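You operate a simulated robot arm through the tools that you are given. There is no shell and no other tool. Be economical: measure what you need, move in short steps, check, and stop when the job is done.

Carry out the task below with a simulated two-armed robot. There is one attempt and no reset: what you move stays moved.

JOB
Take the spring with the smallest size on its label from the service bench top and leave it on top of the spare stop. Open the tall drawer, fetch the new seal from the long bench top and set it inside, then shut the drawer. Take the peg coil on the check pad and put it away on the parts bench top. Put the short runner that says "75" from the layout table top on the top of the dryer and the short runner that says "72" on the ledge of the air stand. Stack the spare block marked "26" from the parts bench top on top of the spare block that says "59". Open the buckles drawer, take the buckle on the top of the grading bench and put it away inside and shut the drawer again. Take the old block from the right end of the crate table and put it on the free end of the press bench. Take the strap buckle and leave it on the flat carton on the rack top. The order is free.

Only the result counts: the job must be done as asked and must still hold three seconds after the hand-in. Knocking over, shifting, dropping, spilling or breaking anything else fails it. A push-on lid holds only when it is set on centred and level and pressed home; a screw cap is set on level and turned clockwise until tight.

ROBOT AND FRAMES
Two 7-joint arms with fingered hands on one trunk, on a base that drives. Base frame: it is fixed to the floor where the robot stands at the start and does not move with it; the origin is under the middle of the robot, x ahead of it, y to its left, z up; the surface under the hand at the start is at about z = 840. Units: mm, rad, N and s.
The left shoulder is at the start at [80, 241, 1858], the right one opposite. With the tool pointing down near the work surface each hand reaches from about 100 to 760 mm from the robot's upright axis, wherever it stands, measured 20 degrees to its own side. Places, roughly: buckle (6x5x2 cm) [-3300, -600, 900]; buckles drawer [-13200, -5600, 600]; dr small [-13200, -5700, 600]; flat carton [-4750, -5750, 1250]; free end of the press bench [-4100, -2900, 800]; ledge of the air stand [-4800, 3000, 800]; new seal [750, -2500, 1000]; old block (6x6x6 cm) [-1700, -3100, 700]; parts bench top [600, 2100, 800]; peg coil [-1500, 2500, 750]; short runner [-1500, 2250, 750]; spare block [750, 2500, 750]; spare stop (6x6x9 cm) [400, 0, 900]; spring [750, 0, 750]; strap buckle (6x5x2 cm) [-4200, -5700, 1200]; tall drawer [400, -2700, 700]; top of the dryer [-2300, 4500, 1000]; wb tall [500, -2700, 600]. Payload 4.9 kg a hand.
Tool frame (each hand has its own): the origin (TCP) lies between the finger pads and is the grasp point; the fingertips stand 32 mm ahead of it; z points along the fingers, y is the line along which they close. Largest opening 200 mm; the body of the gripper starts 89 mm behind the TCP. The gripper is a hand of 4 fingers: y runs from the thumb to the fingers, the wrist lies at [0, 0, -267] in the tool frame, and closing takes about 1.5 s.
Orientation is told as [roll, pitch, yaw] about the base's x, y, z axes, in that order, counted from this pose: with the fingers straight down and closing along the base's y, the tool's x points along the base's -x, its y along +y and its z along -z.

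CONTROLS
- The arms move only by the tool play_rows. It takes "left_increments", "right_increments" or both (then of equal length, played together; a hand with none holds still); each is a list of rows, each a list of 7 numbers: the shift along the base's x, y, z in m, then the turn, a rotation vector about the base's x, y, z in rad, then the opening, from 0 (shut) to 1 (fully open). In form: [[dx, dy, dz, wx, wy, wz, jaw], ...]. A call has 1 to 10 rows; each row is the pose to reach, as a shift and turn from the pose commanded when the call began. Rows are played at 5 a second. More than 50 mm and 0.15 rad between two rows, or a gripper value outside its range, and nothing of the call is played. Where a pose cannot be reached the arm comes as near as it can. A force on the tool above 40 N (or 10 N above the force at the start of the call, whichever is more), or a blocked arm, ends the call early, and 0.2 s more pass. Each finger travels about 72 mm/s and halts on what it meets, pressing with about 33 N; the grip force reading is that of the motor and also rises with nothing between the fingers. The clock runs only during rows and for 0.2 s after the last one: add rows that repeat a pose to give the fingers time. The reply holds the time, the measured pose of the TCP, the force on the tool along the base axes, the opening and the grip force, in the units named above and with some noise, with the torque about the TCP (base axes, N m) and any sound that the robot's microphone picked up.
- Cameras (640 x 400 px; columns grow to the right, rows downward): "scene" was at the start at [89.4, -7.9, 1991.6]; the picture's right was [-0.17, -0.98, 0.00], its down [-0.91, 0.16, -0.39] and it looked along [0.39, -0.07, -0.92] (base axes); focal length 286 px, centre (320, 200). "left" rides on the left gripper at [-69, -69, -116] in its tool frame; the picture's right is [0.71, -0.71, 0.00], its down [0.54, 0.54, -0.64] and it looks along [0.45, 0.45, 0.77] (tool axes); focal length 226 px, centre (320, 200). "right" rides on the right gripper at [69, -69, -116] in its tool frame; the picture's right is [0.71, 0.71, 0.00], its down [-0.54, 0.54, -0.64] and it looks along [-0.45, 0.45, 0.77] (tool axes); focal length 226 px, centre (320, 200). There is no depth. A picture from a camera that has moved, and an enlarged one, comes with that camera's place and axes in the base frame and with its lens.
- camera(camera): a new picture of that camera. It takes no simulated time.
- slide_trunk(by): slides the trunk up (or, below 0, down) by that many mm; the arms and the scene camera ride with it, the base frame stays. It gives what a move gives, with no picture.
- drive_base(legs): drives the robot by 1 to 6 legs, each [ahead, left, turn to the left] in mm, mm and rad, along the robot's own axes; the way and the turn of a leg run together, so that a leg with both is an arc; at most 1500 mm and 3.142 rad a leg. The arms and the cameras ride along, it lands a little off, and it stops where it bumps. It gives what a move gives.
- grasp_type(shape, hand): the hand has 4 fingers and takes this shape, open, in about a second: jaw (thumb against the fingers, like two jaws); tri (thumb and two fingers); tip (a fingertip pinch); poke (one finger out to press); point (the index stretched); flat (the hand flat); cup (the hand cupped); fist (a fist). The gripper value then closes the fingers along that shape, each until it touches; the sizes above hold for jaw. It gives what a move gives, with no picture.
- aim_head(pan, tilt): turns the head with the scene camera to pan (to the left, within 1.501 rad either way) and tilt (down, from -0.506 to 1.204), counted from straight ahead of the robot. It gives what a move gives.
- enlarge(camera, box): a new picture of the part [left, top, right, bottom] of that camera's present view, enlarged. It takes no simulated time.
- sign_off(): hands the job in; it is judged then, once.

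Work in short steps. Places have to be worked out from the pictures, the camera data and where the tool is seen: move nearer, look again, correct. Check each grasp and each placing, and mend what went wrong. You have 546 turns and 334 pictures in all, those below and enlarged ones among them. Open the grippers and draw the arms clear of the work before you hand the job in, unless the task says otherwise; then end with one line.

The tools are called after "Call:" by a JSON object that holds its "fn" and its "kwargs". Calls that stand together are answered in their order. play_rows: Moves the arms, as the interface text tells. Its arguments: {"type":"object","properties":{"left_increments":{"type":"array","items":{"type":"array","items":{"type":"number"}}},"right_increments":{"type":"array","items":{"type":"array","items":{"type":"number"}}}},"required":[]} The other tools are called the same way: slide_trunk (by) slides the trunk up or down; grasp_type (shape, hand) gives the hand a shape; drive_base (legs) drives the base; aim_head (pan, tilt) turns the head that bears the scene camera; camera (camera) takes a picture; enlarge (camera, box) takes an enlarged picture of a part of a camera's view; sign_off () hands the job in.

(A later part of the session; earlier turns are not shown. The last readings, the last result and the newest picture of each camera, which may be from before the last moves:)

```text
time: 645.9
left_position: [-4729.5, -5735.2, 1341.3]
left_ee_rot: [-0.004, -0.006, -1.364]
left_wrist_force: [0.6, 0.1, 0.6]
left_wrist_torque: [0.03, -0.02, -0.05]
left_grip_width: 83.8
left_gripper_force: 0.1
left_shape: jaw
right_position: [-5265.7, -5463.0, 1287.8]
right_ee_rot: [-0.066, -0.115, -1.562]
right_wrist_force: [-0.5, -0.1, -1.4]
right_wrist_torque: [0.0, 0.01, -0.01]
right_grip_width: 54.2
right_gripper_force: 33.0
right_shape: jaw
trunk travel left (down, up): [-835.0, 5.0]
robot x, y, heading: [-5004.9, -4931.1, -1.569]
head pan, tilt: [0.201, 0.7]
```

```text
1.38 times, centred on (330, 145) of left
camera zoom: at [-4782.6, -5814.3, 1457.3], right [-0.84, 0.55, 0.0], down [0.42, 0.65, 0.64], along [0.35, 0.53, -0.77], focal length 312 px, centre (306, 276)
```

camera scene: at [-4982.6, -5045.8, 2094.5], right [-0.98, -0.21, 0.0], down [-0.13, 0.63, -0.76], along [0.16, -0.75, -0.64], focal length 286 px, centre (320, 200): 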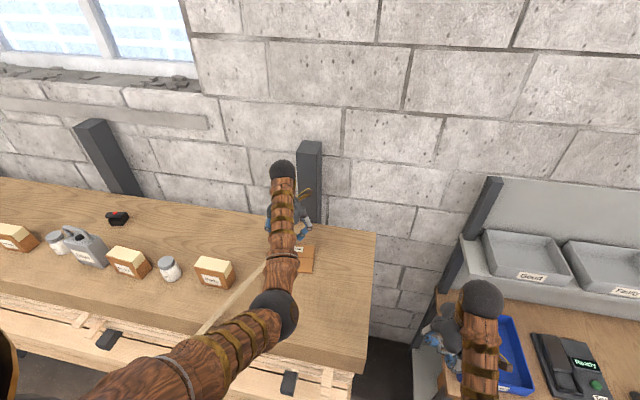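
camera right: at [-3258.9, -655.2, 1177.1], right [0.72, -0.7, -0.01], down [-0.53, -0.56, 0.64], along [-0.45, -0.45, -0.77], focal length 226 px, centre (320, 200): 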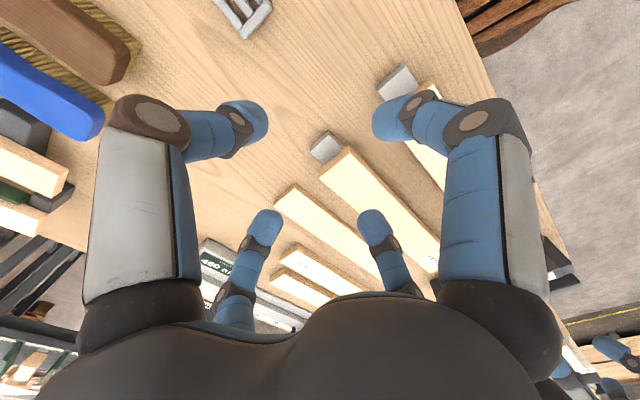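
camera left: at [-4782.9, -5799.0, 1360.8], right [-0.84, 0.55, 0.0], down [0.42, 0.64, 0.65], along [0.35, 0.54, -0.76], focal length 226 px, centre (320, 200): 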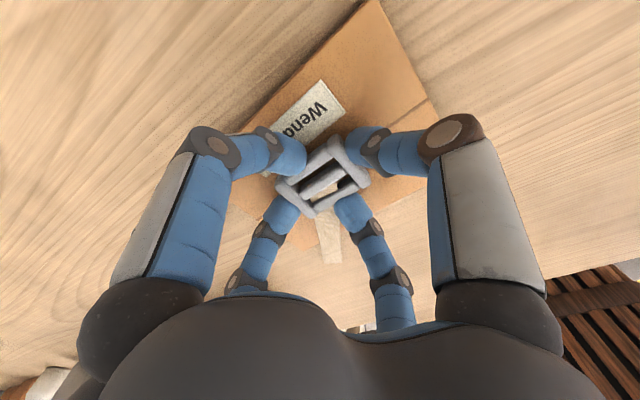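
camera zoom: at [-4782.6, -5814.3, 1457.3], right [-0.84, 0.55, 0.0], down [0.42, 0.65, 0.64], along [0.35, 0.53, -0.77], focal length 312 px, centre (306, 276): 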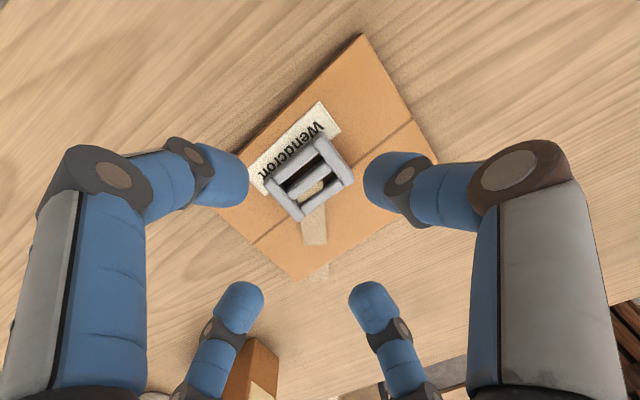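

Done. I back off 420, and retract both hands to travel poses.

Call:
{"fn": "drive_base", "kwargs": {"legs": [[-420, 0, 0]]}}

Call:
{"fn": "play_rows", "kwargs": {"left_increments": [[0, 0.0, -0.045, 0, 0, -0.03, 0.5], [0, 0.0, -0.09, 0, 0, -0.06, 0.5], [0, 0.0, -0.135, 0, 0, -0.1, 0.5], [0, 0.04, -0.15, 0, 0, -0.14, 0.5], [0, 0.08, -0.16, 0, 0, -0.18, 0.5], [0, 0.12, -0.17, 0, 0, -0.2, 0.5], [0, 0.16, -0.18, 0, 0, -0.2, 0.5], [0, 0.2, -0.18, 0, 0, -0.2, 0.5], [0, 0.24, -0.18, 0, 0, -0.2, 0.5], [0, 0.28, -0.18, 0, 0, -0.2, 0.5]], "right_increments": [[0, 0.0, -0.02, 0, 0, 0, 0], [0, 0.01, -0.04, 0, 0, 0, 0], [0, 0.03, -0.06, 0, 0, 0, 0], [0, 0.05, -0.08, 0, 0, 0, 0], [0, 0.07, -0.1, 0, 0, 0, 0], [0, 0.09, -0.11, 0, 0, 0, 0], [0, 0.1, -0.12, 0, 0, 0, 0], [0, 0.1, -0.12, 0, 0, 0, 0], [0, 0.1, -0.12, 0, 0, 0, 0], [0, 0.1, -0.12, 0, 0, 0, 0]]}}

Call:
{"fn": "aim_head", "kwargs": {"pan": -1.3, "tilt": 0.3}}

Call:
{"fn": "camera", "kwargs": {"camera": "scene"}}

```text
time: 648.5
left_position: [-4734.5, -5322.8, 1338.7]
left_ee_rot: [-0.006, -0.005, -1.366]
left_wrist_force: [0.7, -0.7, 0.0]
left_wrist_torque: [0.03, -0.03, 0.0]
left_grip_width: 84.2
left_gripper_force: 0.0
left_shape: jaw
right_position: [-5270.2, -5049.4, 1286.2]
right_ee_rot: [-0.066, -0.115, -1.563]
right_wrist_force: [-0.5, -0.9, -1.6]
right_wrist_torque: [0.01, -0.01, 0.01]
right_grip_width: 54.3
right_gripper_force: 32.8
right_shape: jaw
trunk travel left (down, up): [-835.0, 5.0]
robot x, y, heading: [-5008.8, -4519.8, -1.563]
head pan, tilt: [0.201, 0.7]
```

```text
time: 650.7
left_position: [-4733.2, -5037.7, 1163.7]
left_ee_rot: [-0.005, -0.013, -1.565]
left_wrist_force: [-0.4, -0.1, 0.8]
left_wrist_torque: [-0.01, 0.01, -0.01]
left_grip_width: 99.6
left_gripper_force: 0.1
left_shape: jaw
right_position: [-5269.4, -4943.0, 1168.4]
right_ee_rot: [-0.065, -0.118, -1.564]
right_wrist_force: [-0.3, 0.3, -1.1]
right_wrist_torque: [-0.01, 0.02, -0.01]
right_grip_width: 54.5
right_gripper_force: 33.0
right_shape: jaw
trunk travel left (down, up): [-835.0, 5.0]
robot x, y, heading: [-5010.0, -4515.7, -1.564]
head pan, tilt: [0.201, 0.7]
```

```text
time: 652.3
left_position: [-4733.4, -5039.4, 1161.4]
left_ee_rot: [-0.005, -0.01, -1.563]
left_wrist_force: [0.0, 0.0, 0.1]
left_wrist_torque: [0.02, -0.02, -0.01]
left_grip_width: 99.5
left_gripper_force: 0.2
left_shape: jaw
right_position: [-5269.8, -4944.6, 1167.0]
right_ee_rot: [-0.067, -0.115, -1.562]
right_wrist_force: [0.2, 0.0, -0.7]
right_wrist_torque: [0.0, -0.02, 0.0]
right_grip_width: 54.3
right_gripper_force: 33.0
right_shape: jaw
trunk travel left (down, up): [-835.0, 5.0]
robot x, y, heading: [-5007.7, -4518.5, -1.567]
head pan, tilt: [-1.3, 0.3]
```

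```text
135 pictures are left
camera scene: at [-5096.1, -4572.0, 2130.7], right [-0.27, 0.96, 0.0], down [0.28, 0.08, -0.96], along [-0.92, -0.26, -0.3], focal length 286 px, centre (320, 200)
```

scene: 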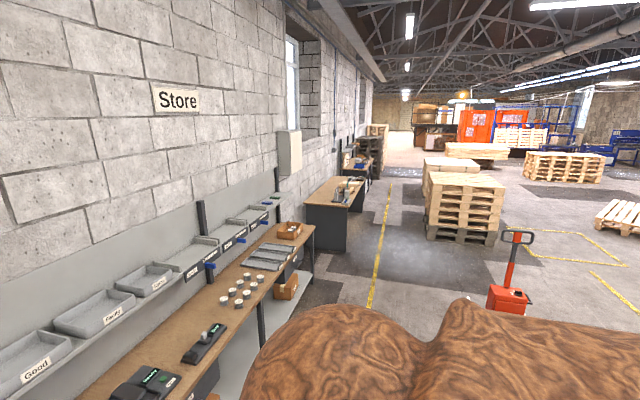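

The way west along the wall is open (aisle y≈-5250…-4050). I turn to face -x and drive 5.5 m.

Call:
{"fn": "drive_base", "kwargs": {"legs": [[-60, 0, 0], [0, 0, -1.575], [1450, 0, 0], [1450, 0, 0], [1450, 0, 0]]}}

Call:
{"fn": "aim_head", "kwargs": {"pan": 0.3, "tilt": 0.35}}

Call:
{"fn": "camera", "kwargs": {"camera": "scene"}}

```text
time: 677.4
left_position: [-9868.1, -4727.2, 1161.2]
left_ee_rot: [-0.004, -0.01, 3.136]
left_wrist_force: [0.9, 0.1, 0.4]
left_wrist_torque: [-0.01, -0.04, 0.0]
left_grip_width: 99.7
left_gripper_force: 0.0
left_shape: jaw
right_position: [-9768.2, -4192.5, 1168.6]
right_ee_rot: [-0.068, -0.118, 3.136]
right_wrist_force: [1.1, -0.2, -0.3]
right_wrist_torque: [0.02, 0.01, 0.0]
right_grip_width: 54.4
right_gripper_force: 32.7
right_shape: jaw
trunk travel left (down, up): [-835.0, 5.0]
robot x, y, heading: [-9345.2, -4462.1, 3.135]
head pan, tilt: [-1.3, 0.3]
```

```text
time: 679.1
left_position: [-9869.0, -4725.6, 1162.3]
left_ee_rot: [-0.005, -0.009, 3.134]
left_wrist_force: [-0.1, 0.7, 0.6]
left_wrist_torque: [0.0, 0.02, 0.0]
left_grip_width: 99.9
left_gripper_force: 0.1
left_shape: jaw
right_position: [-9768.5, -4191.4, 1167.1]
right_ee_rot: [-0.066, -0.116, 3.136]
right_wrist_force: [-0.9, 0.1, -1.2]
right_wrist_torque: [-0.01, 0.0, 0.04]
right_grip_width: 54.5
right_gripper_force: 32.9
right_shape: jaw
trunk travel left (down, up): [-835.0, 5.0]
robot x, y, heading: [-9344.0, -4460.8, 3.134]
head pan, tilt: [0.3, 0.351]
```

```text
134 pictures are left
camera scene: at [-9462.3, -4483.6, 2125.9], right [-0.29, 0.96, 0.0], down [0.33, 0.1, -0.94], along [-0.9, -0.27, -0.34], focal length 286 px, centre (320, 200)
```

scene: 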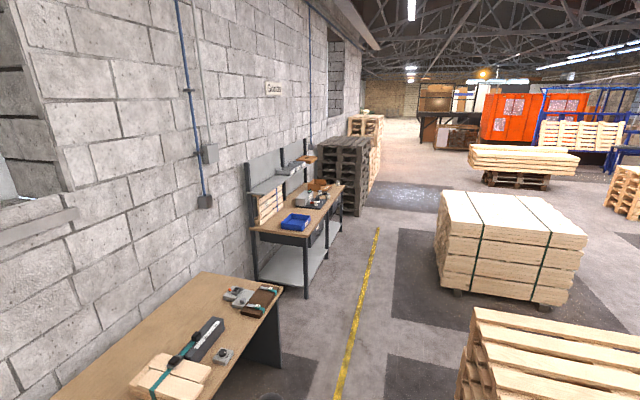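

The bench with drawers is ahead at x≈-13000 along the wall. I drive on to x≈-12900 and turn to face it.

Call:
{"fn": "drive_base", "kwargs": {"legs": [[1400, 60, 0.006], [1400, 0, 0], [700, 0, 0], [0, 0, 1.571]]}}

Call:
{"fn": "aim_head", "kwargs": {"pan": 0.0, "tilt": 0.6}}

Call:
{"fn": "camera", "kwargs": {"camera": "scene"}}

```text
time: 700.0
left_position: [-12596.0, -5044.9, 1163.0]
left_ee_rot: [-0.009, -0.009, -1.58]
left_wrist_force: [0.7, 0.8, -0.2]
left_wrist_torque: [0.01, 0.01, -0.01]
left_grip_width: 99.7
left_gripper_force: 0.1
left_shape: jaw
right_position: [-13129.8, -4943.8, 1166.7]
right_ee_rot: [-0.066, -0.115, -1.577]
right_wrist_force: [-0.3, -0.3, -0.1]
right_wrist_torque: [0.01, -0.03, -0.02]
right_grip_width: 54.2
right_gripper_force: 32.8
right_shape: jaw
trunk travel left (down, up): [-835.0, 5.0]
robot x, y, heading: [-12858.0, -4519.3, -1.58]
head pan, tilt: [0.3, 0.351]
```

```text
time: 700.8
left_position: [-12595.4, -5046.0, 1161.8]
left_ee_rot: [-0.004, -0.009, -1.579]
left_wrist_force: [-0.1, 0.7, 0.0]
left_wrist_torque: [0.01, -0.02, -0.01]
left_grip_width: 99.6
left_gripper_force: 0.1
left_shape: jaw
right_position: [-13129.0, -4944.3, 1166.9]
right_ee_rot: [-0.067, -0.116, -1.577]
right_wrist_force: [-0.4, 0.9, -1.5]
right_wrist_torque: [0.0, -0.01, 0.0]
right_grip_width: 54.1
right_gripper_force: 32.8
right_shape: jaw
trunk travel left (down, up): [-835.0, 5.0]
robot x, y, heading: [-12859.8, -4523.8, -1.581]
head pan, tilt: [0.0, 0.6]
```

```text
133 pictures are left
camera scene: at [-12861.1, -4636.8, 2103.2], right [-1.0, 0.01, 0.0], down [0.01, 0.56, -0.83], along [-0.01, -0.83, -0.56], focal length 286 px, centre (320, 200)
```

scene: 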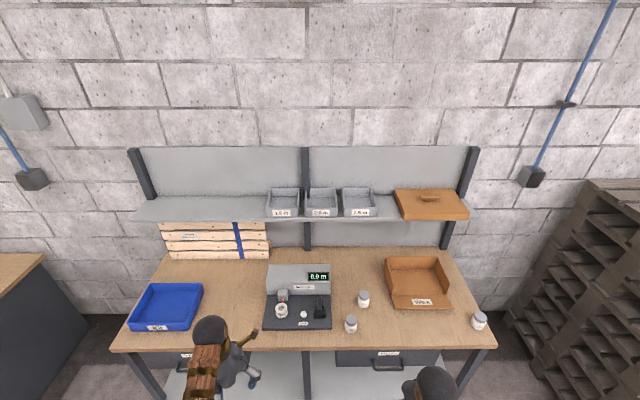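

Call:
{"fn": "enlarge", "kwargs": {"camera": "scene", "box": [310, 335, 450, 400]}}

Call:
{"fn": "enlarge", "kwargs": {"camera": "scene", "box": [110, 330, 320, 400]}}

```text
4.57 times, centred on (380, 368) of scene
camera zoom: at [-12861.1, -4636.8, 2103.2], right [-1.0, 0.01, 0.0], down [0.01, 0.56, -0.83], along [-0.01, -0.83, -0.56], focal length 1308 px, centre (46, -566)
```

zoom: 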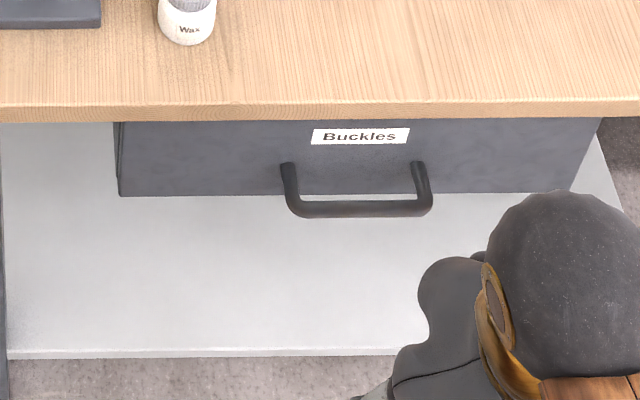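

```text
3.05 times, centred on (215, 365) of scene
camera zoom: at [-12861.1, -4636.8, 2103.2], right [-1.0, 0.01, 0.0], down [0.01, 0.56, -0.83], along [-0.01, -0.83, -0.56], focal length 872 px, centre (640, -303)
```

zoom: 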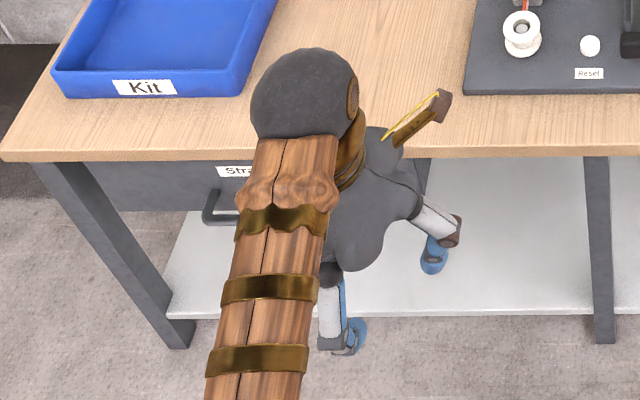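

The right-hand drawer is labelled "Buckles" (handle ≈(-13204, -5330, ~665)). I move the base right 585 so the left hand faces it, and prepare the left hand (tip shape, yaw −1.5).

Call:
{"fn": "drive_base", "kwargs": {"legs": [[0, -585, 0.01]]}}

Call:
{"fn": "grasp_type", "kwargs": {"shape": "tip", "hand": "left"}}

Call:
{"fn": "play_rows", "kwargs": {"left_increments": [[0, 0, 0, 0, 0, -0.15, 0.8], [0, 0, 0, 0, 0, -0.3, 0.6], [0, 0, 0, 0, 0, -0.45, 0.4], [0, 0, 0, 0, 0, -0.6, 0.3], [0, 0, 0, 0, 0, -0.75, 0.3], [0, 0, 0, 0, 0, -0.9, 0.3], [0, 0, 0, 0, 0, -1.05, 0.3], [0, 0, 0, 0, 0, -1.2, 0.3], [0, 0, 0, 0, 0, -1.35, 0.3], [0, 0, 0, 0, 0, -1.5, 0.3]]}}

Call:
{"fn": "slide_trunk", "kwargs": {"by": -200}}

```text
time: 704.1
left_position: [-13174.7, -5038.8, 1161.9]
left_ee_rot: [-0.006, -0.011, -1.568]
left_wrist_force: [0.0, -0.1, 0.0]
left_wrist_torque: [-0.02, 0.01, 0.02]
left_grip_width: 99.7
left_gripper_force: 0.0
left_shape: jaw
right_position: [-13710.6, -4944.6, 1167.7]
right_ee_rot: [-0.068, -0.113, -1.567]
right_wrist_force: [-0.2, -0.4, -0.8]
right_wrist_torque: [0.01, 0.02, 0.0]
right_grip_width: 54.1
right_gripper_force: 32.8
right_shape: jaw
trunk travel left (down, up): [-835.0, 5.0]
robot x, y, heading: [-13443.9, -4516.0, -1.567]
head pan, tilt: [0.0, 0.6]
```

```text
time: 705.0
left_position: [-13176.6, -5039.5, 1162.0]
left_ee_rot: [-0.005, -0.007, -1.569]
left_wrist_force: [0.4, -0.3, 0.3]
left_wrist_torque: [-0.01, -0.02, -0.01]
left_grip_width: 199.8
left_gripper_force: 0.1
left_shape: tip
right_position: [-13712.3, -4943.3, 1167.2]
right_ee_rot: [-0.067, -0.116, -1.568]
right_wrist_force: [0.5, 0.0, 0.2]
right_wrist_torque: [-0.01, 0.0, -0.01]
right_grip_width: 54.1
right_gripper_force: 32.9
right_shape: jaw
trunk travel left (down, up): [-835.0, 5.0]
robot x, y, heading: [-13450.3, -4517.7, -1.574]
head pan, tilt: [0.0, 0.6]
```

```text
time: 707.2
left_position: [-13175.5, -5040.1, 1162.6]
left_ee_rot: [-0.005, -0.008, -3.073]
left_wrist_force: [-0.3, -0.2, 0.1]
left_wrist_torque: [0.02, -0.01, 0.0]
left_grip_width: 60.2
left_gripper_force: 0.1
left_shape: tip
right_position: [-13710.8, -4943.9, 1168.0]
right_ee_rot: [-0.066, -0.115, -1.567]
right_wrist_force: [0.1, -0.9, -1.6]
right_wrist_torque: [-0.01, 0.01, 0.01]
right_grip_width: 54.0
right_gripper_force: 33.4
right_shape: jaw
trunk travel left (down, up): [-835.0, 5.0]
robot x, y, heading: [-13452.4, -4518.4, -1.574]
head pan, tilt: [0.0, 0.6]
```

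```text
time: 709.4
left_position: [-13175.9, -5039.9, 961.6]
left_ee_rot: [-0.006, -0.007, -3.07]
left_wrist_force: [0.0, 0.0, 0.6]
left_wrist_torque: [0.02, 0.01, 0.0]
left_grip_width: 60.6
left_gripper_force: 0.1
left_shape: tip
right_position: [-13712.6, -4944.1, 967.7]
right_ee_rot: [-0.067, -0.115, -1.568]
right_wrist_force: [-0.8, 0.2, -0.6]
right_wrist_torque: [-0.02, 0.0, 0.01]
right_grip_width: 54.1
right_gripper_force: 33.1
right_shape: jaw
trunk travel left (down, up): [-635.0, 205.0]
robot x, y, heading: [-13448.7, -4518.4, -1.574]
head pan, tilt: [0.0, 0.6]
```

Now tilt the left hand forward and lower it to ~800.

Call:
{"fn": "play_rows", "kwargs": {"left_increments": [[0, 0, -0.02, -0.14, 0, 0, 0.28], [0, 0, -0.04, -0.28, 0, 0, 0.28], [0, 0, -0.06, -0.42, 0, 0, 0.28], [0, 0, -0.08, -0.56, 0, 0, 0.28], [0, 0, -0.1, -0.7, 0, 0, 0.28], [0, 0, -0.13, -0.84, 0, 0, 0.28], [0, 0, -0.16, -0.95, 0, 0, 0.28], [0, 0, -0.18, -1.0, 0, 0, 0.28]]}}

Call:
{"fn": "camera", "kwargs": {"camera": "left"}}

```text
time: 711.2
left_position: [-13175.9, -5041.4, 781.3]
left_ee_rot: [0.997, -0.066, -3.111]
left_wrist_force: [0.1, 0.9, 0.4]
left_wrist_torque: [0.0, 0.01, 0.01]
left_grip_width: 55.8
left_gripper_force: 0.0
left_shape: tip
right_position: [-13710.1, -4942.9, 967.3]
right_ee_rot: [-0.067, -0.116, -1.567]
right_wrist_force: [0.1, 0.3, -0.6]
right_wrist_torque: [-0.01, -0.01, -0.01]
right_grip_width: 54.3
right_gripper_force: 32.9
right_shape: jaw
trunk travel left (down, up): [-635.0, 205.0]
robot x, y, heading: [-13450.3, -4520.1, -1.572]
head pan, tilt: [0.0, 0.6]
```

```text
130 pictures are left
camera left: at [-13247.4, -4906.7, 791.9], right [0.65, 0.41, -0.64], down [0.59, 0.26, 0.77], along [0.48, -0.88, -0.07], focal length 226 px, centre (320, 200)
```

left: 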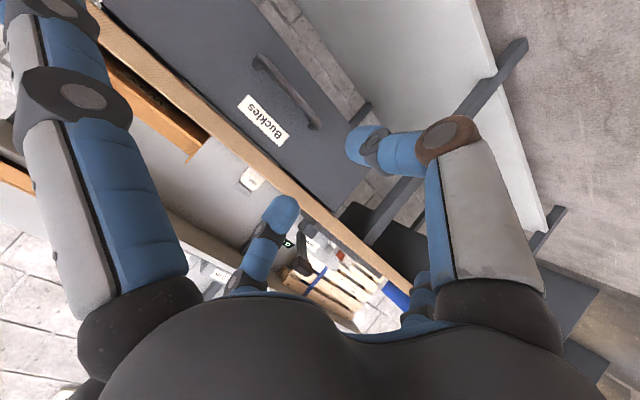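

The bar is at (-13200, -5321, 657). I drive ahead 170, then bring the hand to the approach point 100 mm before it along the tool axis.

Call:
{"fn": "drive_base", "kwargs": {"legs": [[170, 0, 0]]}}

Call:
{"fn": "play_rows", "kwargs": {"left_increments": [[-0.01, 0.0, -0.03, 0, 0, 0, 0.28], [-0.02, -0.005, -0.055, 0, 0, 0, 0.28], [-0.023, -0.01, -0.062, 0, 0, 0, 0.28], [-0.023, -0.01, -0.062, 0, 0, 0, 0.28]]}}

Call:
{"fn": "camera", "kwargs": {"camera": "left"}}

```text
time: 712.6
left_position: [-13175.6, -5208.1, 783.4]
left_ee_rot: [0.996, -0.066, -3.111]
left_wrist_force: [-0.4, 0.9, 0.7]
left_wrist_torque: [-0.06, -0.02, 0.01]
left_grip_width: 56.3
left_gripper_force: 0.0
left_shape: tip
right_position: [-13710.9, -5109.5, 969.5]
right_ee_rot: [-0.067, -0.117, -1.568]
right_wrist_force: [-0.1, 0.1, -0.6]
right_wrist_torque: [-0.02, 0.01, -0.02]
right_grip_width: 54.0
right_gripper_force: 33.5
right_shape: jaw
trunk travel left (down, up): [-635.0, 205.0]
robot x, y, heading: [-13450.4, -4689.4, -1.574]
head pan, tilt: [0.0, 0.6]
```

```text
time: 713.6
left_position: [-13197.6, -5219.2, 719.8]
left_ee_rot: [0.992, -0.067, -3.111]
left_wrist_force: [1.0, 0.1, -0.5]
left_wrist_torque: [0.01, 0.03, 0.01]
left_grip_width: 56.4
left_gripper_force: 0.2
left_shape: tip
right_position: [-13711.5, -5112.7, 966.8]
right_ee_rot: [-0.067, -0.116, -1.568]
right_wrist_force: [-0.2, 0.5, -0.6]
right_wrist_torque: [0.03, 0.0, 0.0]
right_grip_width: 54.3
right_gripper_force: 33.5
right_shape: jaw
trunk travel left (down, up): [-635.0, 205.0]
robot x, y, heading: [-13448.6, -4688.1, -1.571]
head pan, tilt: [0.0, 0.6]
```

```text
129 pictures are left
camera left: at [-13270.3, -5085.2, 729.6], right [0.65, 0.41, -0.64], down [0.59, 0.26, 0.77], along [0.48, -0.88, -0.07], focal length 226 px, centre (320, 200)
```

left: 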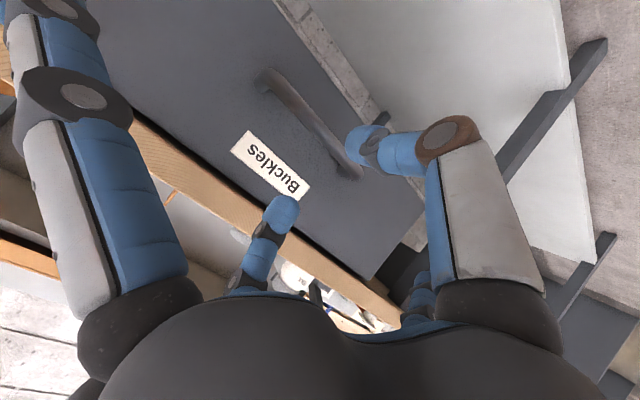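

Bar refined to (-13204, -5315, 662). I advance along the axis.

Call:
{"fn": "play_rows", "kwargs": {"left_increments": [[-0.002, -0.03, -0.018, 0, 0, 0, 0.28], [-0.004, -0.055, -0.033, 0, 0, 0, 0.28], [-0.006, -0.07, -0.042, 0, 0, 0, 0.28], [-0.006, -0.08, -0.048, 0, 0, 0, 0.28]]}}

Call:
{"fn": "camera", "kwargs": {"camera": "left"}}

```text
time: 714.6
left_position: [-13204.4, -5301.3, 671.1]
left_ee_rot: [0.993, -0.066, -3.111]
left_wrist_force: [0.8, -0.3, 0.4]
left_wrist_torque: [0.0, -0.03, 0.02]
left_grip_width: 56.1
left_gripper_force: 0.0
left_shape: tip
right_position: [-13712.6, -5113.3, 966.8]
right_ee_rot: [-0.066, -0.113, -1.566]
right_wrist_force: [0.1, 0.0, -1.0]
right_wrist_torque: [0.0, -0.01, 0.0]
right_grip_width: 54.2
right_gripper_force: 33.2
right_shape: jaw
trunk travel left (down, up): [-635.0, 205.0]
robot x, y, heading: [-13444.9, -4686.2, -1.57]
head pan, tilt: [0.0, 0.6]
```

```text
128 pictures are left
camera left: at [-13275.9, -5166.0, 681.4], right [0.65, 0.41, -0.64], down [0.59, 0.26, 0.77], along [0.48, -0.88, -0.07], focal length 226 px, centre (320, 200)
```

left: 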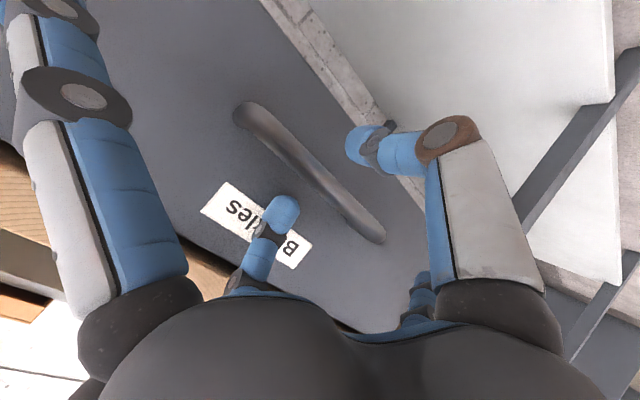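

The bar lies between the fingertips. I advance 5 mm and close.

Call:
{"fn": "play_rows", "kwargs": {"left_increments": [[0, -0.005, -0.003, 0, 0, 0, 0.28], [0, -0.005, -0.003, 0, 0, 0, 0.15], [0, -0.005, -0.003, 0, 0, 0, 0.05], [0, -0.005, -0.003, 0, 0, 0, 0.0], [0, -0.005, -0.003, 0, 0, 0, 0.0]]}}

Call:
{"fn": "camera", "kwargs": {"camera": "left"}}

```text
time: 715.8
left_position: [-13204.0, -5304.7, 667.0]
left_ee_rot: [0.99, -0.065, -3.111]
left_wrist_force: [0.1, -6.1, -11.8]
left_wrist_torque: [0.07, -0.07, 0.02]
left_grip_width: 1.0
left_gripper_force: 32.9
left_shape: tip
right_position: [-13712.3, -5115.3, 966.8]
right_ee_rot: [-0.066, -0.113, -1.568]
right_wrist_force: [1.1, -0.7, -0.7]
right_wrist_torque: [-0.02, -0.02, 0.03]
right_grip_width: 54.0
right_gripper_force: 33.0
right_shape: jaw
trunk travel left (down, up): [-635.0, 205.0]
robot x, y, heading: [-13442.6, -4686.1, -1.573]
head pan, tilt: [0.0, 0.6]
```

```text
127 pictures are left
camera left: at [-13275.8, -5171.0, 677.3], right [0.65, 0.41, -0.64], down [0.59, 0.26, 0.77], along [0.48, -0.88, -0.07], focal length 226 px, centre (320, 200)
```

left: 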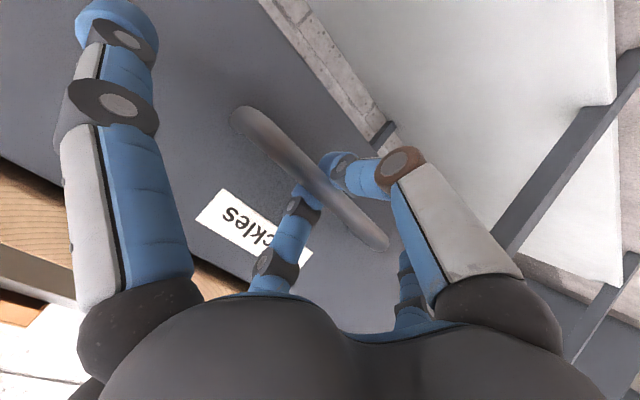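

Hooked behind the bar as with the first drawer. I pull by driving back 70 and check.

Call:
{"fn": "drive_base", "kwargs": {"legs": [[-70, 0, 0]]}}

Call:
{"fn": "camera", "kwargs": {"camera": "left"}}

```text
time: 716.8
left_position: [-13204.4, -5242.1, 668.4]
left_ee_rot: [0.995, -0.065, -3.108]
left_wrist_force: [2.9, -5.5, -11.0]
left_wrist_torque: [0.02, -0.08, 0.02]
left_grip_width: 1.5
left_gripper_force: 33.1
left_shape: tip
right_position: [-13712.0, -5049.2, 965.6]
right_ee_rot: [-0.065, -0.111, -1.568]
right_wrist_force: [0.9, -0.2, -0.6]
right_wrist_torque: [0.06, -0.03, 0.0]
right_grip_width: 54.2
right_gripper_force: 33.2
right_shape: jaw
trunk travel left (down, up): [-635.0, 205.0]
robot x, y, heading: [-13451.2, -4620.8, -1.572]
head pan, tilt: [0.0, 0.6]
```

```text
126 pictures are left
camera left: at [-13276.0, -5108.5, 678.0], right [0.65, 0.41, -0.64], down [0.59, 0.26, 0.77], along [0.48, -0.87, -0.07], focal length 226 px, centre (320, 200)
```

left: 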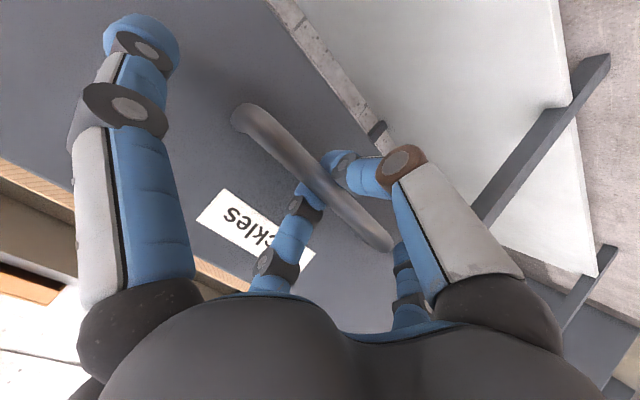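

The drawer follows. I pull another 230 mm in steps.

Call:
{"fn": "drive_base", "kwargs": {"legs": [[-90, 0, 0]]}}

Call:
{"fn": "drive_base", "kwargs": {"legs": [[-90, 0, 0]]}}

Call:
{"fn": "drive_base", "kwargs": {"legs": [[-50, 0, 0]]}}

Call:
{"fn": "aim_head", "kwargs": {"pan": 0.2, "tilt": 0.9}}

Call:
{"fn": "camera", "kwargs": {"camera": "scene"}}

```text
time: 718.0
left_position: [-13204.0, -5154.1, 670.8]
left_ee_rot: [0.997, -0.066, -3.108]
left_wrist_force: [0.6, -4.8, -19.6]
left_wrist_torque: [-0.03, -0.04, 0.04]
left_grip_width: 1.6
left_gripper_force: 33.3
left_shape: tip
right_position: [-13712.0, -4959.8, 965.8]
right_ee_rot: [-0.065, -0.111, -1.568]
right_wrist_force: [0.0, -0.1, -1.1]
right_wrist_torque: [0.01, -0.05, -0.05]
right_grip_width: 54.2
right_gripper_force: 33.2
right_shape: jaw
trunk travel left (down, up): [-635.0, 205.0]
robot x, y, heading: [-13449.5, -4528.5, -1.57]
head pan, tilt: [0.0, 0.6]
```

```text
time: 719.0
left_position: [-13204.5, -5068.7, 670.5]
left_ee_rot: [1.0, -0.066, -3.108]
left_wrist_force: [1.6, -3.6, -23.2]
left_wrist_torque: [-0.01, -0.05, 0.02]
left_grip_width: 1.4
left_gripper_force: 32.9
left_shape: tip
right_position: [-13710.7, -4872.5, 965.7]
right_ee_rot: [-0.065, -0.112, -1.567]
right_wrist_force: [-0.4, -0.7, -0.8]
right_wrist_torque: [0.05, -0.02, 0.03]
right_grip_width: 54.2
right_gripper_force: 33.2
right_shape: jaw
trunk travel left (down, up): [-635.0, 205.0]
robot x, y, heading: [-13446.5, -4440.8, -1.576]
head pan, tilt: [0.0, 0.6]
```

```text
time: 720.0
left_position: [-13203.9, -5024.0, 671.2]
left_ee_rot: [1.003, -0.067, -3.107]
left_wrist_force: [0.6, -4.7, -23.9]
left_wrist_torque: [-0.01, -0.06, -0.01]
left_grip_width: 1.6
left_gripper_force: 32.6
left_shape: tip
right_position: [-13710.9, -4825.0, 964.7]
right_ee_rot: [-0.067, -0.109, -1.568]
right_wrist_force: [-0.5, -0.5, -1.2]
right_wrist_torque: [0.04, 0.01, 0.0]
right_grip_width: 54.0
right_gripper_force: 32.7
right_shape: jaw
trunk travel left (down, up): [-635.0, 205.0]
robot x, y, heading: [-13449.7, -4392.5, -1.57]
head pan, tilt: [0.0, 0.6]
```

```text
time: 720.8
left_position: [-13203.7, -5017.8, 672.0]
left_ee_rot: [1.002, -0.068, -3.108]
left_wrist_force: [-3.0, -2.4, -36.9]
left_wrist_torque: [-0.14, -0.03, 0.01]
left_grip_width: 1.4
left_gripper_force: 32.6
left_shape: tip
right_position: [-13710.1, -4820.2, 967.0]
right_ee_rot: [-0.065, -0.116, -1.57]
right_wrist_force: [-0.2, 0.7, -0.2]
right_wrist_torque: [-0.03, 0.01, 0.05]
right_grip_width: 54.3
right_gripper_force: 33.2
right_shape: jaw
trunk travel left (down, up): [-635.0, 205.0]
robot x, y, heading: [-13449.0, -4392.5, -1.574]
head pan, tilt: [0.201, 0.901]
```

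```text
125 pictures are left
camera scene: at [-13429.6, -4497.7, 1877.9], right [-0.98, -0.2, 0.0], down [-0.16, 0.77, -0.62], along [0.12, -0.61, -0.78], focal length 286 px, centre (320, 200)
```

scene: 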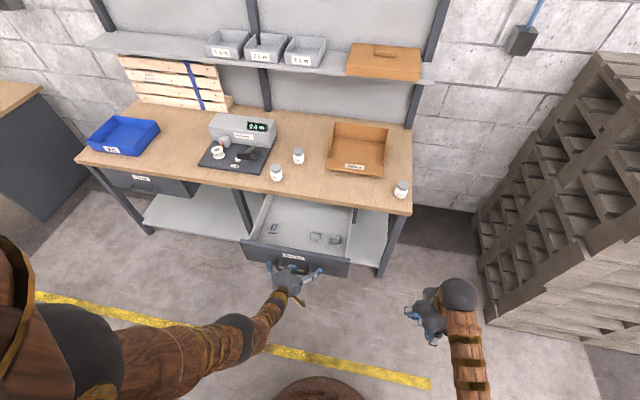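

The drawer is open; other small buckles lie inside. I release the handle, withdraw, and zoom.

Call:
{"fn": "play_rows", "kwargs": {"left_increments": [[0, 0, 0.003, 0, 0, 0, 0.15], [0, 0, 0.003, 0, 0, 0, 0.28], [0, 0, 0.003, 0, 0, 0, 0.28], [0, 0.02, 0.016, 0, 0, 0, 0.28], [0, 0.05, 0.035, 0, 0, 0, 0.28], [0, 0.08, 0.06, 0, 0, 0, 0.28]]}}

Call:
{"fn": "enlarge", "kwargs": {"camera": "scene", "box": [230, 180, 380, 290]}}

```text
time: 722.2
left_position: [-13205.1, -4939.1, 737.1]
left_ee_rot: [1.011, -0.067, -3.11]
left_wrist_force: [-0.1, -0.4, -0.3]
left_wrist_torque: [0.04, 0.0, 0.01]
left_grip_width: 56.0
left_gripper_force: 0.0
left_shape: tip
right_position: [-13711.5, -4818.7, 967.2]
right_ee_rot: [-0.066, -0.118, -1.57]
right_wrist_force: [0.4, 0.0, -0.9]
right_wrist_torque: [-0.04, 0.0, 0.02]
right_grip_width: 54.5
right_gripper_force: 32.6
right_shape: jaw
trunk travel left (down, up): [-635.0, 205.0]
robot x, y, heading: [-13447.2, -4391.8, -1.569]
head pan, tilt: [0.201, 0.901]
```

```text
3.64 times, centred on (305, 235) of scene
camera zoom: at [-13431.5, -4492.5, 1878.5], right [-0.98, -0.2, 0.0], down [-0.16, 0.77, -0.62], along [0.12, -0.61, -0.78], focal length 1040 px, centre (374, 73)
```

zoom: 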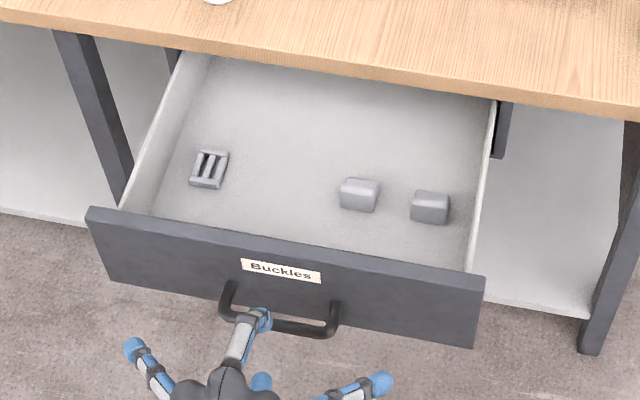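

There's a free gap in the drawer around (-13157, -5225), between the buckles at x≈-13047 and -13267. I bring the left hand up and vertical first.

Call:
{"fn": "play_rows", "kwargs": {"left_increments": [[0, 0.02, 0.04, 0.1, 0, 0, 0.28], [0, 0.03, 0.08, 0.22, 0, 0, 0.28], [0, 0.03, 0.12, 0.34, 0, 0, 0.28], [0, 0.02, 0.16, 0.46, 0, 0, 0.28], [0, 0.0, 0.19, 0.58, 0, 0, 0.28], [0, -0.02, 0.21, 0.7, 0, 0, 0.28], [0, -0.03, 0.23, 0.82, 0, 0, 0.28], [0.02, -0.03, 0.24, 0.94, 0, 0, 0.28], [0.04, -0.03, 0.24, 1.01, 0, 0, 0.28]], "right_increments": [[0, 0, 0, 0.0, 0.03, 0, 0], [0, 0, 0, 0.03, 0.06, 0, 0], [0, 0, 0, 0.06, 0.09, 0, 0], [0, 0, 0, 0.1, 0.09, 0, 0], [0, 0, 0, 0.116, 0.07, 0, 0], [0, 0, 0, 0.116, 0.066, 0, 0], [0, 0, 0, 0.116, 0.066, 0, 0], [0, 0, 0, 0.116, 0.066, 0, 0], [0, 0, 0, 0.116, 0.066, 0, 0]]}}

```text
time: 724.2
left_position: [-13163.2, -4971.5, 976.1]
left_ee_rot: [-0.003, -0.009, -3.069]
left_wrist_force: [0.2, -0.2, 0.2]
left_wrist_torque: [0.0, 0.01, 0.0]
left_grip_width: 55.9
left_gripper_force: 0.2
left_shape: tip
right_position: [-13711.0, -4820.5, 966.9]
right_ee_rot: [-0.132, -0.001, -1.565]
right_wrist_force: [-0.2, 0.2, -0.2]
right_wrist_torque: [0.01, -0.01, 0.01]
right_grip_width: 54.1
right_gripper_force: 32.9
right_shape: jaw
trunk travel left (down, up): [-635.0, 205.0]
robot x, y, heading: [-13446.8, -4390.0, -1.573]
head pan, tilt: [0.201, 0.901]
```

Correct the right hand's tilt, then shift the base so the right hand faces the gap in the drawer.

Call:
{"fn": "play_rows", "kwargs": {"right_increments": [[0, 0, 0, 0, -0.07, 0, 0], [0, 0, 0, 0, -0.132, 0, 0], [0, 0, 0, 0, -0.132, 0, 0]]}}

Call:
{"fn": "drive_base", "kwargs": {"legs": [[0, 525, 0]]}}

Call:
{"fn": "aim_head", "kwargs": {"pan": -0.2, "tilt": 0.9}}

Call:
{"fn": "camera", "kwargs": {"camera": "scene"}}

```text
time: 725.0
left_position: [-13164.3, -4970.5, 974.2]
left_ee_rot: [0.001, -0.007, -3.066]
left_wrist_force: [0.1, 0.3, 0.4]
left_wrist_torque: [-0.01, 0.01, 0.01]
left_grip_width: 56.2
left_gripper_force: 0.1
left_shape: tip
right_position: [-13712.1, -4817.5, 966.7]
right_ee_rot: [0.001, -0.001, -1.564]
right_wrist_force: [0.0, -0.4, -1.4]
right_wrist_torque: [-0.01, 0.01, -0.01]
right_grip_width: 54.2
right_gripper_force: 32.7
right_shape: jaw
trunk travel left (down, up): [-635.0, 205.0]
robot x, y, heading: [-13448.2, -4390.0, -1.568]
head pan, tilt: [0.201, 0.901]
```

```text
time: 728.0
left_position: [-12644.7, -4969.9, 977.0]
left_ee_rot: [0.0, -0.008, -3.069]
left_wrist_force: [-0.6, 0.1, -0.2]
left_wrist_torque: [0.01, -0.05, 0.01]
left_grip_width: 55.9
left_gripper_force: 0.0
left_shape: tip
right_position: [-13191.5, -4818.8, 965.3]
right_ee_rot: [0.003, -0.003, -1.564]
right_wrist_force: [0.4, -0.4, -0.1]
right_wrist_torque: [0.0, -0.01, -0.01]
right_grip_width: 54.2
right_gripper_force: 32.7
right_shape: jaw
trunk travel left (down, up): [-635.0, 205.0]
robot x, y, heading: [-12925.3, -4390.6, -1.571]
head pan, tilt: [0.201, 0.901]
```

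```text
time: 728.9
left_position: [-12642.1, -4969.6, 974.9]
left_ee_rot: [-0.001, -0.009, -3.068]
left_wrist_force: [-0.6, -0.2, 1.0]
left_wrist_torque: [-0.01, 0.03, 0.0]
left_grip_width: 55.7
left_gripper_force: 0.1
left_shape: tip
right_position: [-13189.4, -4819.3, 967.4]
right_ee_rot: [0.0, -0.002, -1.566]
right_wrist_force: [-0.3, 0.0, -1.3]
right_wrist_torque: [0.02, 0.04, 0.0]
right_grip_width: 54.5
right_gripper_force: 33.5
right_shape: jaw
trunk travel left (down, up): [-635.0, 205.0]
robot x, y, heading: [-12925.7, -4389.1, -1.566]
head pan, tilt: [-0.201, 0.901]
```

```text
123 pictures are left
camera scene: at [-12938.8, -4494.3, 1878.4], right [-0.98, 0.2, 0.0], down [0.16, 0.77, -0.62], along [-0.12, -0.61, -0.78], focal length 286 px, centre (320, 200)
```

scene: 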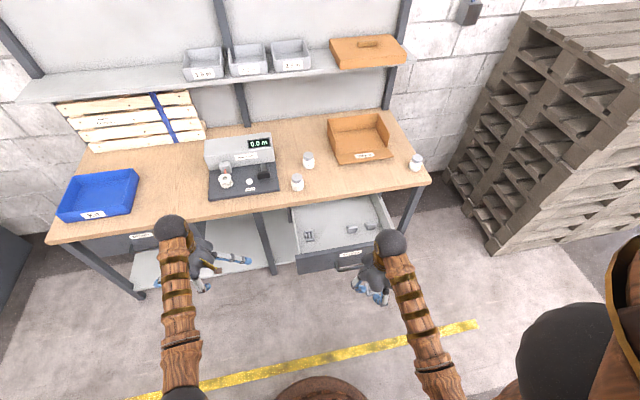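

I drive ahead 285, then move the right hand over the gap.

Call:
{"fn": "drive_base", "kwargs": {"legs": [[285, 0, 0]]}}

Call:
{"fn": "play_rows", "kwargs": {"right_increments": [[0.01, -0.03, 0, 0, 0, 0, 0], [0.02, -0.065, 0, 0, 0, 0, 0], [0.03, -0.1, 0, 0, 0, 0, 0], [0.032, -0.12, 0, 0, 0, 0, 0], [0.032, -0.12, -0.04, 0, 0, 0, 0]]}}

Call:
{"fn": "camera", "kwargs": {"camera": "right"}}

Call:
{"fn": "camera", "kwargs": {"camera": "scene"}}

```text
time: 730.9
left_position: [-12646.1, -5254.9, 976.2]
left_ee_rot: [0.001, -0.009, -3.072]
left_wrist_force: [1.1, 0.9, -0.1]
left_wrist_torque: [0.03, 0.05, -0.02]
left_grip_width: 56.1
left_gripper_force: 0.1
left_shape: tip
right_position: [-13191.6, -5103.2, 969.1]
right_ee_rot: [0.003, -0.005, -1.569]
right_wrist_force: [0.3, -0.1, -1.7]
right_wrist_torque: [0.01, 0.01, -0.01]
right_grip_width: 54.0
right_gripper_force: 32.6
right_shape: jaw
trunk travel left (down, up): [-635.0, 205.0]
robot x, y, heading: [-12922.2, -4679.6, -1.575]
head pan, tilt: [-0.201, 0.901]
```

```text
time: 732.1
left_position: [-12646.7, -5257.3, 975.3]
left_ee_rot: [0.001, -0.006, -3.072]
left_wrist_force: [-0.5, 0.7, 0.7]
left_wrist_torque: [0.0, 0.01, 0.04]
left_grip_width: 56.3
left_gripper_force: 0.0
left_shape: tip
right_position: [-13160.2, -5222.7, 926.2]
right_ee_rot: [0.001, 0.0, -1.57]
right_wrist_force: [-0.3, -1.2, -1.0]
right_wrist_torque: [-0.01, -0.02, -0.01]
right_grip_width: 54.1
right_gripper_force: 32.7
right_shape: jaw
trunk travel left (down, up): [-635.0, 205.0]
robot x, y, heading: [-12924.8, -4678.7, -1.575]
head pan, tilt: [-0.201, 0.901]
```

```text
122 pictures are left
camera right: at [-13229.4, -5154.2, 1043.7], right [0.71, 0.71, 0.0], down [0.54, -0.54, 0.64], along [0.46, -0.46, -0.76], focal length 226 px, centre (320, 200)
```

right: 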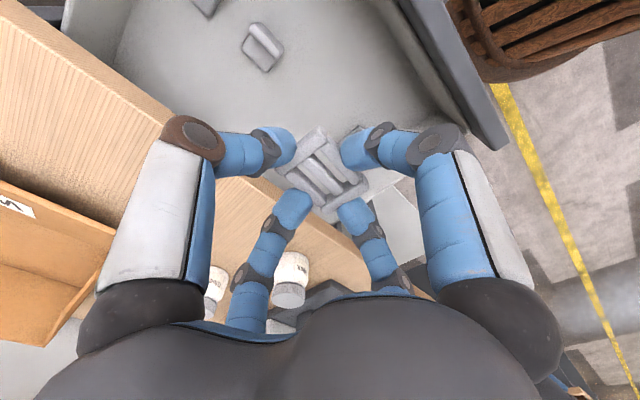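

```text
121 pictures are left
camera scene: at [-12941.4, -4779.8, 1878.5], right [-0.98, 0.2, 0.0], down [0.16, 0.77, -0.62], along [-0.13, -0.61, -0.78], focal length 286 px, centre (320, 200)
```

scene: 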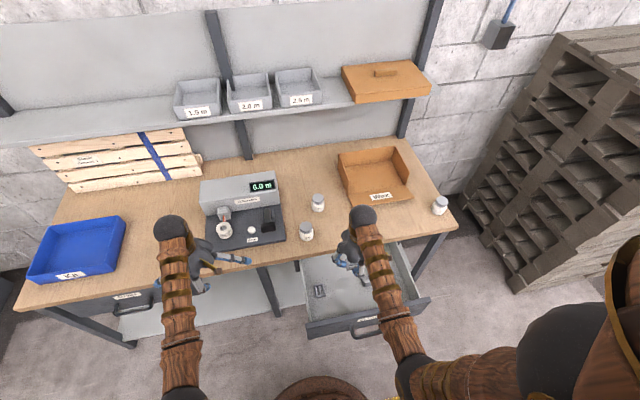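

Margins: bench edge 26 mm, front 50 mm. I shift 8/12 mm to the middle and descend to 760.

Call:
{"fn": "play_rows", "kwargs": {"right_increments": [[0.008, 0.012, -0.03, 0, 0, 0, 0], [0.008, 0.012, -0.07, 0, 0, 0, 0], [0.008, 0.012, -0.11, 0, 0, 0, 0], [0.008, 0.012, -0.15, 0, 0, 0, 0], [0.008, 0.012, -0.166, 0, 0, 0, 0]]}}

Call:
{"fn": "camera", "kwargs": {"camera": "right"}}

Call:
{"fn": "enlarge", "kwargs": {"camera": "scene", "box": [260, 180, 460, 360]}}

```text
time: 733.3
left_position: [-12645.5, -5256.7, 976.1]
left_ee_rot: [0.0, -0.009, -3.073]
left_wrist_force: [0.8, -0.3, 0.1]
left_wrist_torque: [-0.04, 0.03, -0.01]
left_grip_width: 56.0
left_gripper_force: 0.1
left_shape: tip
right_position: [-13151.7, -5212.0, 759.2]
right_ee_rot: [0.001, -0.001, -1.568]
right_wrist_force: [-0.4, 1.3, -0.7]
right_wrist_torque: [-0.02, 0.03, 0.02]
right_grip_width: 54.6
right_gripper_force: 33.2
right_shape: jaw
trunk travel left (down, up): [-635.0, 205.0]
robot x, y, heading: [-12927.6, -4679.1, -1.574]
head pan, tilt: [-0.201, 0.901]
```

```text
120 pictures are left
camera right: at [-13221.1, -5143.1, 877.2], right [0.71, 0.71, 0.0], down [0.54, -0.54, 0.64], along [0.46, -0.46, -0.76], focal length 226 px, centre (320, 200)
```

right: 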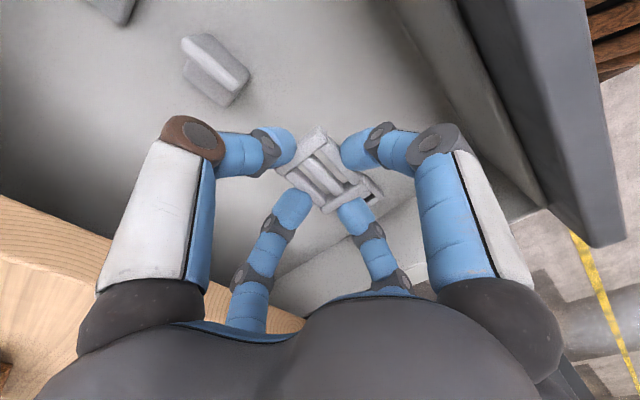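

```text
2.22 times, centred on (360, 270) of scene
camera zoom: at [-12941.0, -4780.8, 1878.4], right [-0.98, 0.2, 0.0], down [0.16, 0.77, -0.62], along [-0.13, -0.61, -0.78], focal length 636 px, centre (231, 44)
```

zoom: 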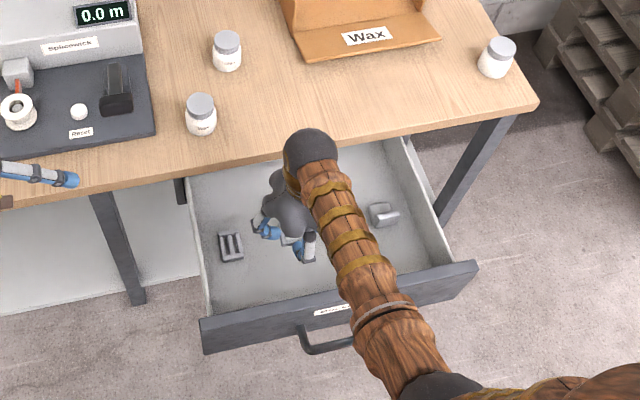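

Clear. I continue down in smaller steps to contact.

Call:
{"fn": "play_rows", "kwargs": {"right_increments": [[0, 0, -0.02, 0, 0, 0, 0], [0, 0, -0.04, 0, 0, 0, 0], [0, 0, -0.055, 0, 0, 0, 0], [0, 0, -0.065, 0, 0, 0, 0], [0, 0, -0.075, 0, 0, 0, 0], [0, 0, -0.083, 0, 0, 0, 0], [0, 0, -0.091, 0, 0, 0, 0], [0, 0, -0.099, 0, 0, 0, 0], [0, 0, -0.107, 0, 0, 0, 0]]}}

Call:
{"fn": "camera", "kwargs": {"camera": "right"}}

```text
time: 735.3
left_position: [-12646.3, -5258.4, 975.0]
left_ee_rot: [0.001, -0.009, -3.071]
left_wrist_force: [0.1, 0.2, 0.0]
left_wrist_torque: [-0.01, 0.03, -0.01]
left_grip_width: 56.1
left_gripper_force: 0.1
left_shape: tip
right_position: [-13151.9, -5212.6, 653.4]
right_ee_rot: [0.0, 0.0, -1.569]
right_wrist_force: [-0.5, 0.3, -1.1]
right_wrist_torque: [-0.03, -0.01, -0.01]
right_grip_width: 54.0
right_gripper_force: 33.2
right_shape: jaw
trunk travel left (down, up): [-635.0, 205.0]
robot x, y, heading: [-12930.5, -4677.4, -1.581]
head pan, tilt: [-0.201, 0.901]
```

```text
118 pictures are left
camera right: at [-13220.5, -5144.1, 770.7], right [0.71, 0.71, 0.0], down [0.54, -0.54, 0.64], along [0.46, -0.46, -0.76], focal length 226 px, centre (320, 200)
```

right: 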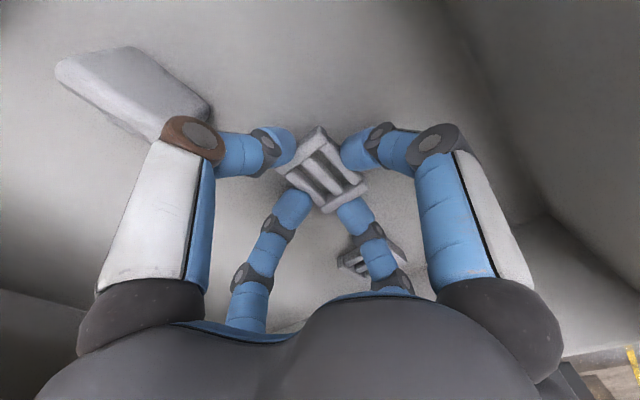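

No contact yet. I continue carefully.

Call:
{"fn": "play_rows", "kwargs": {"right_increments": [[0, 0, -0.005, 0, 0, 0, 0], [0, 0, -0.01, 0, 0, 0, 0], [0, 0, -0.015, 0, 0, 0, 0], [0, 0, -0.02, 0, 0, 0, 0], [0, 0, -0.025, 0, 0, 0, 0], [0, 0, -0.03, 0, 0, 0, 0], [0, 0, -0.035, 0, 0, 0, 0], [0, 0, -0.04, 0, 0, 0, 0]]}}

```text
time: 735.8
left_position: [-12644.9, -5255.9, 976.5]
left_ee_rot: [0.001, -0.01, -3.072]
left_wrist_force: [0.0, -0.3, 0.0]
left_wrist_torque: [0.02, -0.02, 0.0]
left_grip_width: 55.9
left_gripper_force: 0.1
left_shape: tip
right_position: [-13152.6, -5218.6, 651.4]
right_ee_rot: [0.001, -0.015, -1.567]
right_wrist_force: [-0.2, 1.2, 32.7]
right_wrist_torque: [0.18, 0.15, -0.04]
right_grip_width: 55.1
right_gripper_force: 32.8
right_shape: jaw
trunk travel left (down, up): [-635.0, 205.0]
robot x, y, heading: [-12926.1, -4678.4, -1.577]
head pan, tilt: [-0.201, 0.901]
stopped in row 2 (right hand): the force on the tool passed its limit at 46 N (the readings are from after the stop); the commanded pose is now the measured one
```

Contact. I ease and open modestly.

Call:
{"fn": "play_rows", "kwargs": {"right_increments": [[0, 0.004, 0.005, 0, 0, 0, 0], [0, 0.004, 0.005, 0, 0, 0, 0], [0, 0.004, 0.005, 0, 0, 0, 0.3], [0, 0.004, 0.005, 0, 0, 0, 0.36], [0, 0.004, 0.005, 0, 0, 0, 0.4], [0, 0.004, 0.005, 0, 0, 0, 0.4]]}}

Call:
{"fn": "camera", "kwargs": {"camera": "right"}}

```text
time: 737.2
left_position: [-12646.7, -5257.8, 975.2]
left_ee_rot: [-0.001, -0.009, -3.072]
left_wrist_force: [0.4, -0.7, 0.4]
left_wrist_torque: [-0.04, 0.01, 0.01]
left_grip_width: 55.9
left_gripper_force: 0.0
left_shape: tip
right_position: [-13152.4, -5212.5, 653.7]
right_ee_rot: [0.0, -0.005, -1.57]
right_wrist_force: [0.4, 0.0, 0.3]
right_wrist_torque: [0.0, 0.01, -0.02]
right_grip_width: 79.7
right_gripper_force: 0.0
right_shape: jaw
trunk travel left (down, up): [-635.0, 205.0]
robot x, y, heading: [-12925.6, -4676.9, -1.573]
head pan, tilt: [-0.201, 0.901]
```

```text
117 pictures are left
camera right: at [-13221.0, -5142.7, 770.2], right [0.71, 0.71, -0.01], down [0.54, -0.54, 0.65], along [0.46, -0.46, -0.76], focal length 226 px, centre (320, 200)
```

right: 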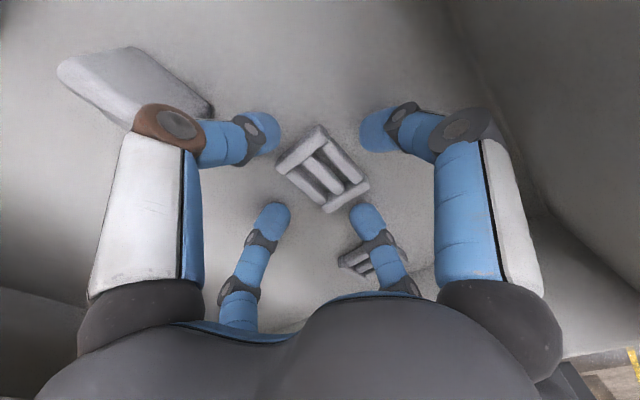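

The buckle lies in the drawer, the others undisturbed. I lift straight out.

Call:
{"fn": "play_rows", "kwargs": {"right_increments": [[0, 0, 0.02, 0, 0, 0, 0.4], [0, 0, 0.06, 0, 0, 0, 0.4], [0, 0, 0.1, 0, 0, 0, 0.4], [0, 0, 0.145, 0, 0, 0, 0.4], [0, 0, 0.19, 0, 0, 0, 0.4], [0, 0, 0.235, 0, 0, 0, 0.4], [0, 0, 0.28, 0, 0, 0, 0.4], [0, 0, 0.32, 0, 0, 0, 0.4]]}}

Call:
{"fn": "camera", "kwargs": {"camera": "right"}}

```text
time: 739.0
left_position: [-12645.9, -5257.4, 975.2]
left_ee_rot: [0.0, -0.01, -3.073]
left_wrist_force: [-0.1, 0.3, 0.1]
left_wrist_torque: [0.0, 0.0, -0.03]
left_grip_width: 55.7
left_gripper_force: 0.0
left_shape: tip
right_position: [-13152.1, -5212.4, 975.5]
right_ee_rot: [0.0, -0.008, -1.57]
right_wrist_force: [-0.7, 0.5, 0.9]
right_wrist_torque: [-0.01, 0.04, 0.0]
right_grip_width: 79.9
right_gripper_force: 0.1
right_shape: jaw
trunk travel left (down, up): [-635.0, 205.0]
robot x, y, heading: [-12926.1, -4678.2, -1.579]
head pan, tilt: [-0.201, 0.901]
```

```text
116 pictures are left
camera right: at [-13220.6, -5142.5, 1091.0], right [0.71, 0.71, -0.01], down [0.54, -0.54, 0.65], along [0.46, -0.46, -0.76], focal length 226 px, centre (320, 200)
```

right: 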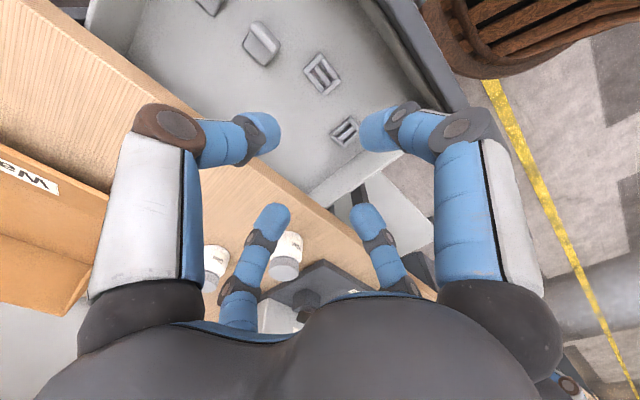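

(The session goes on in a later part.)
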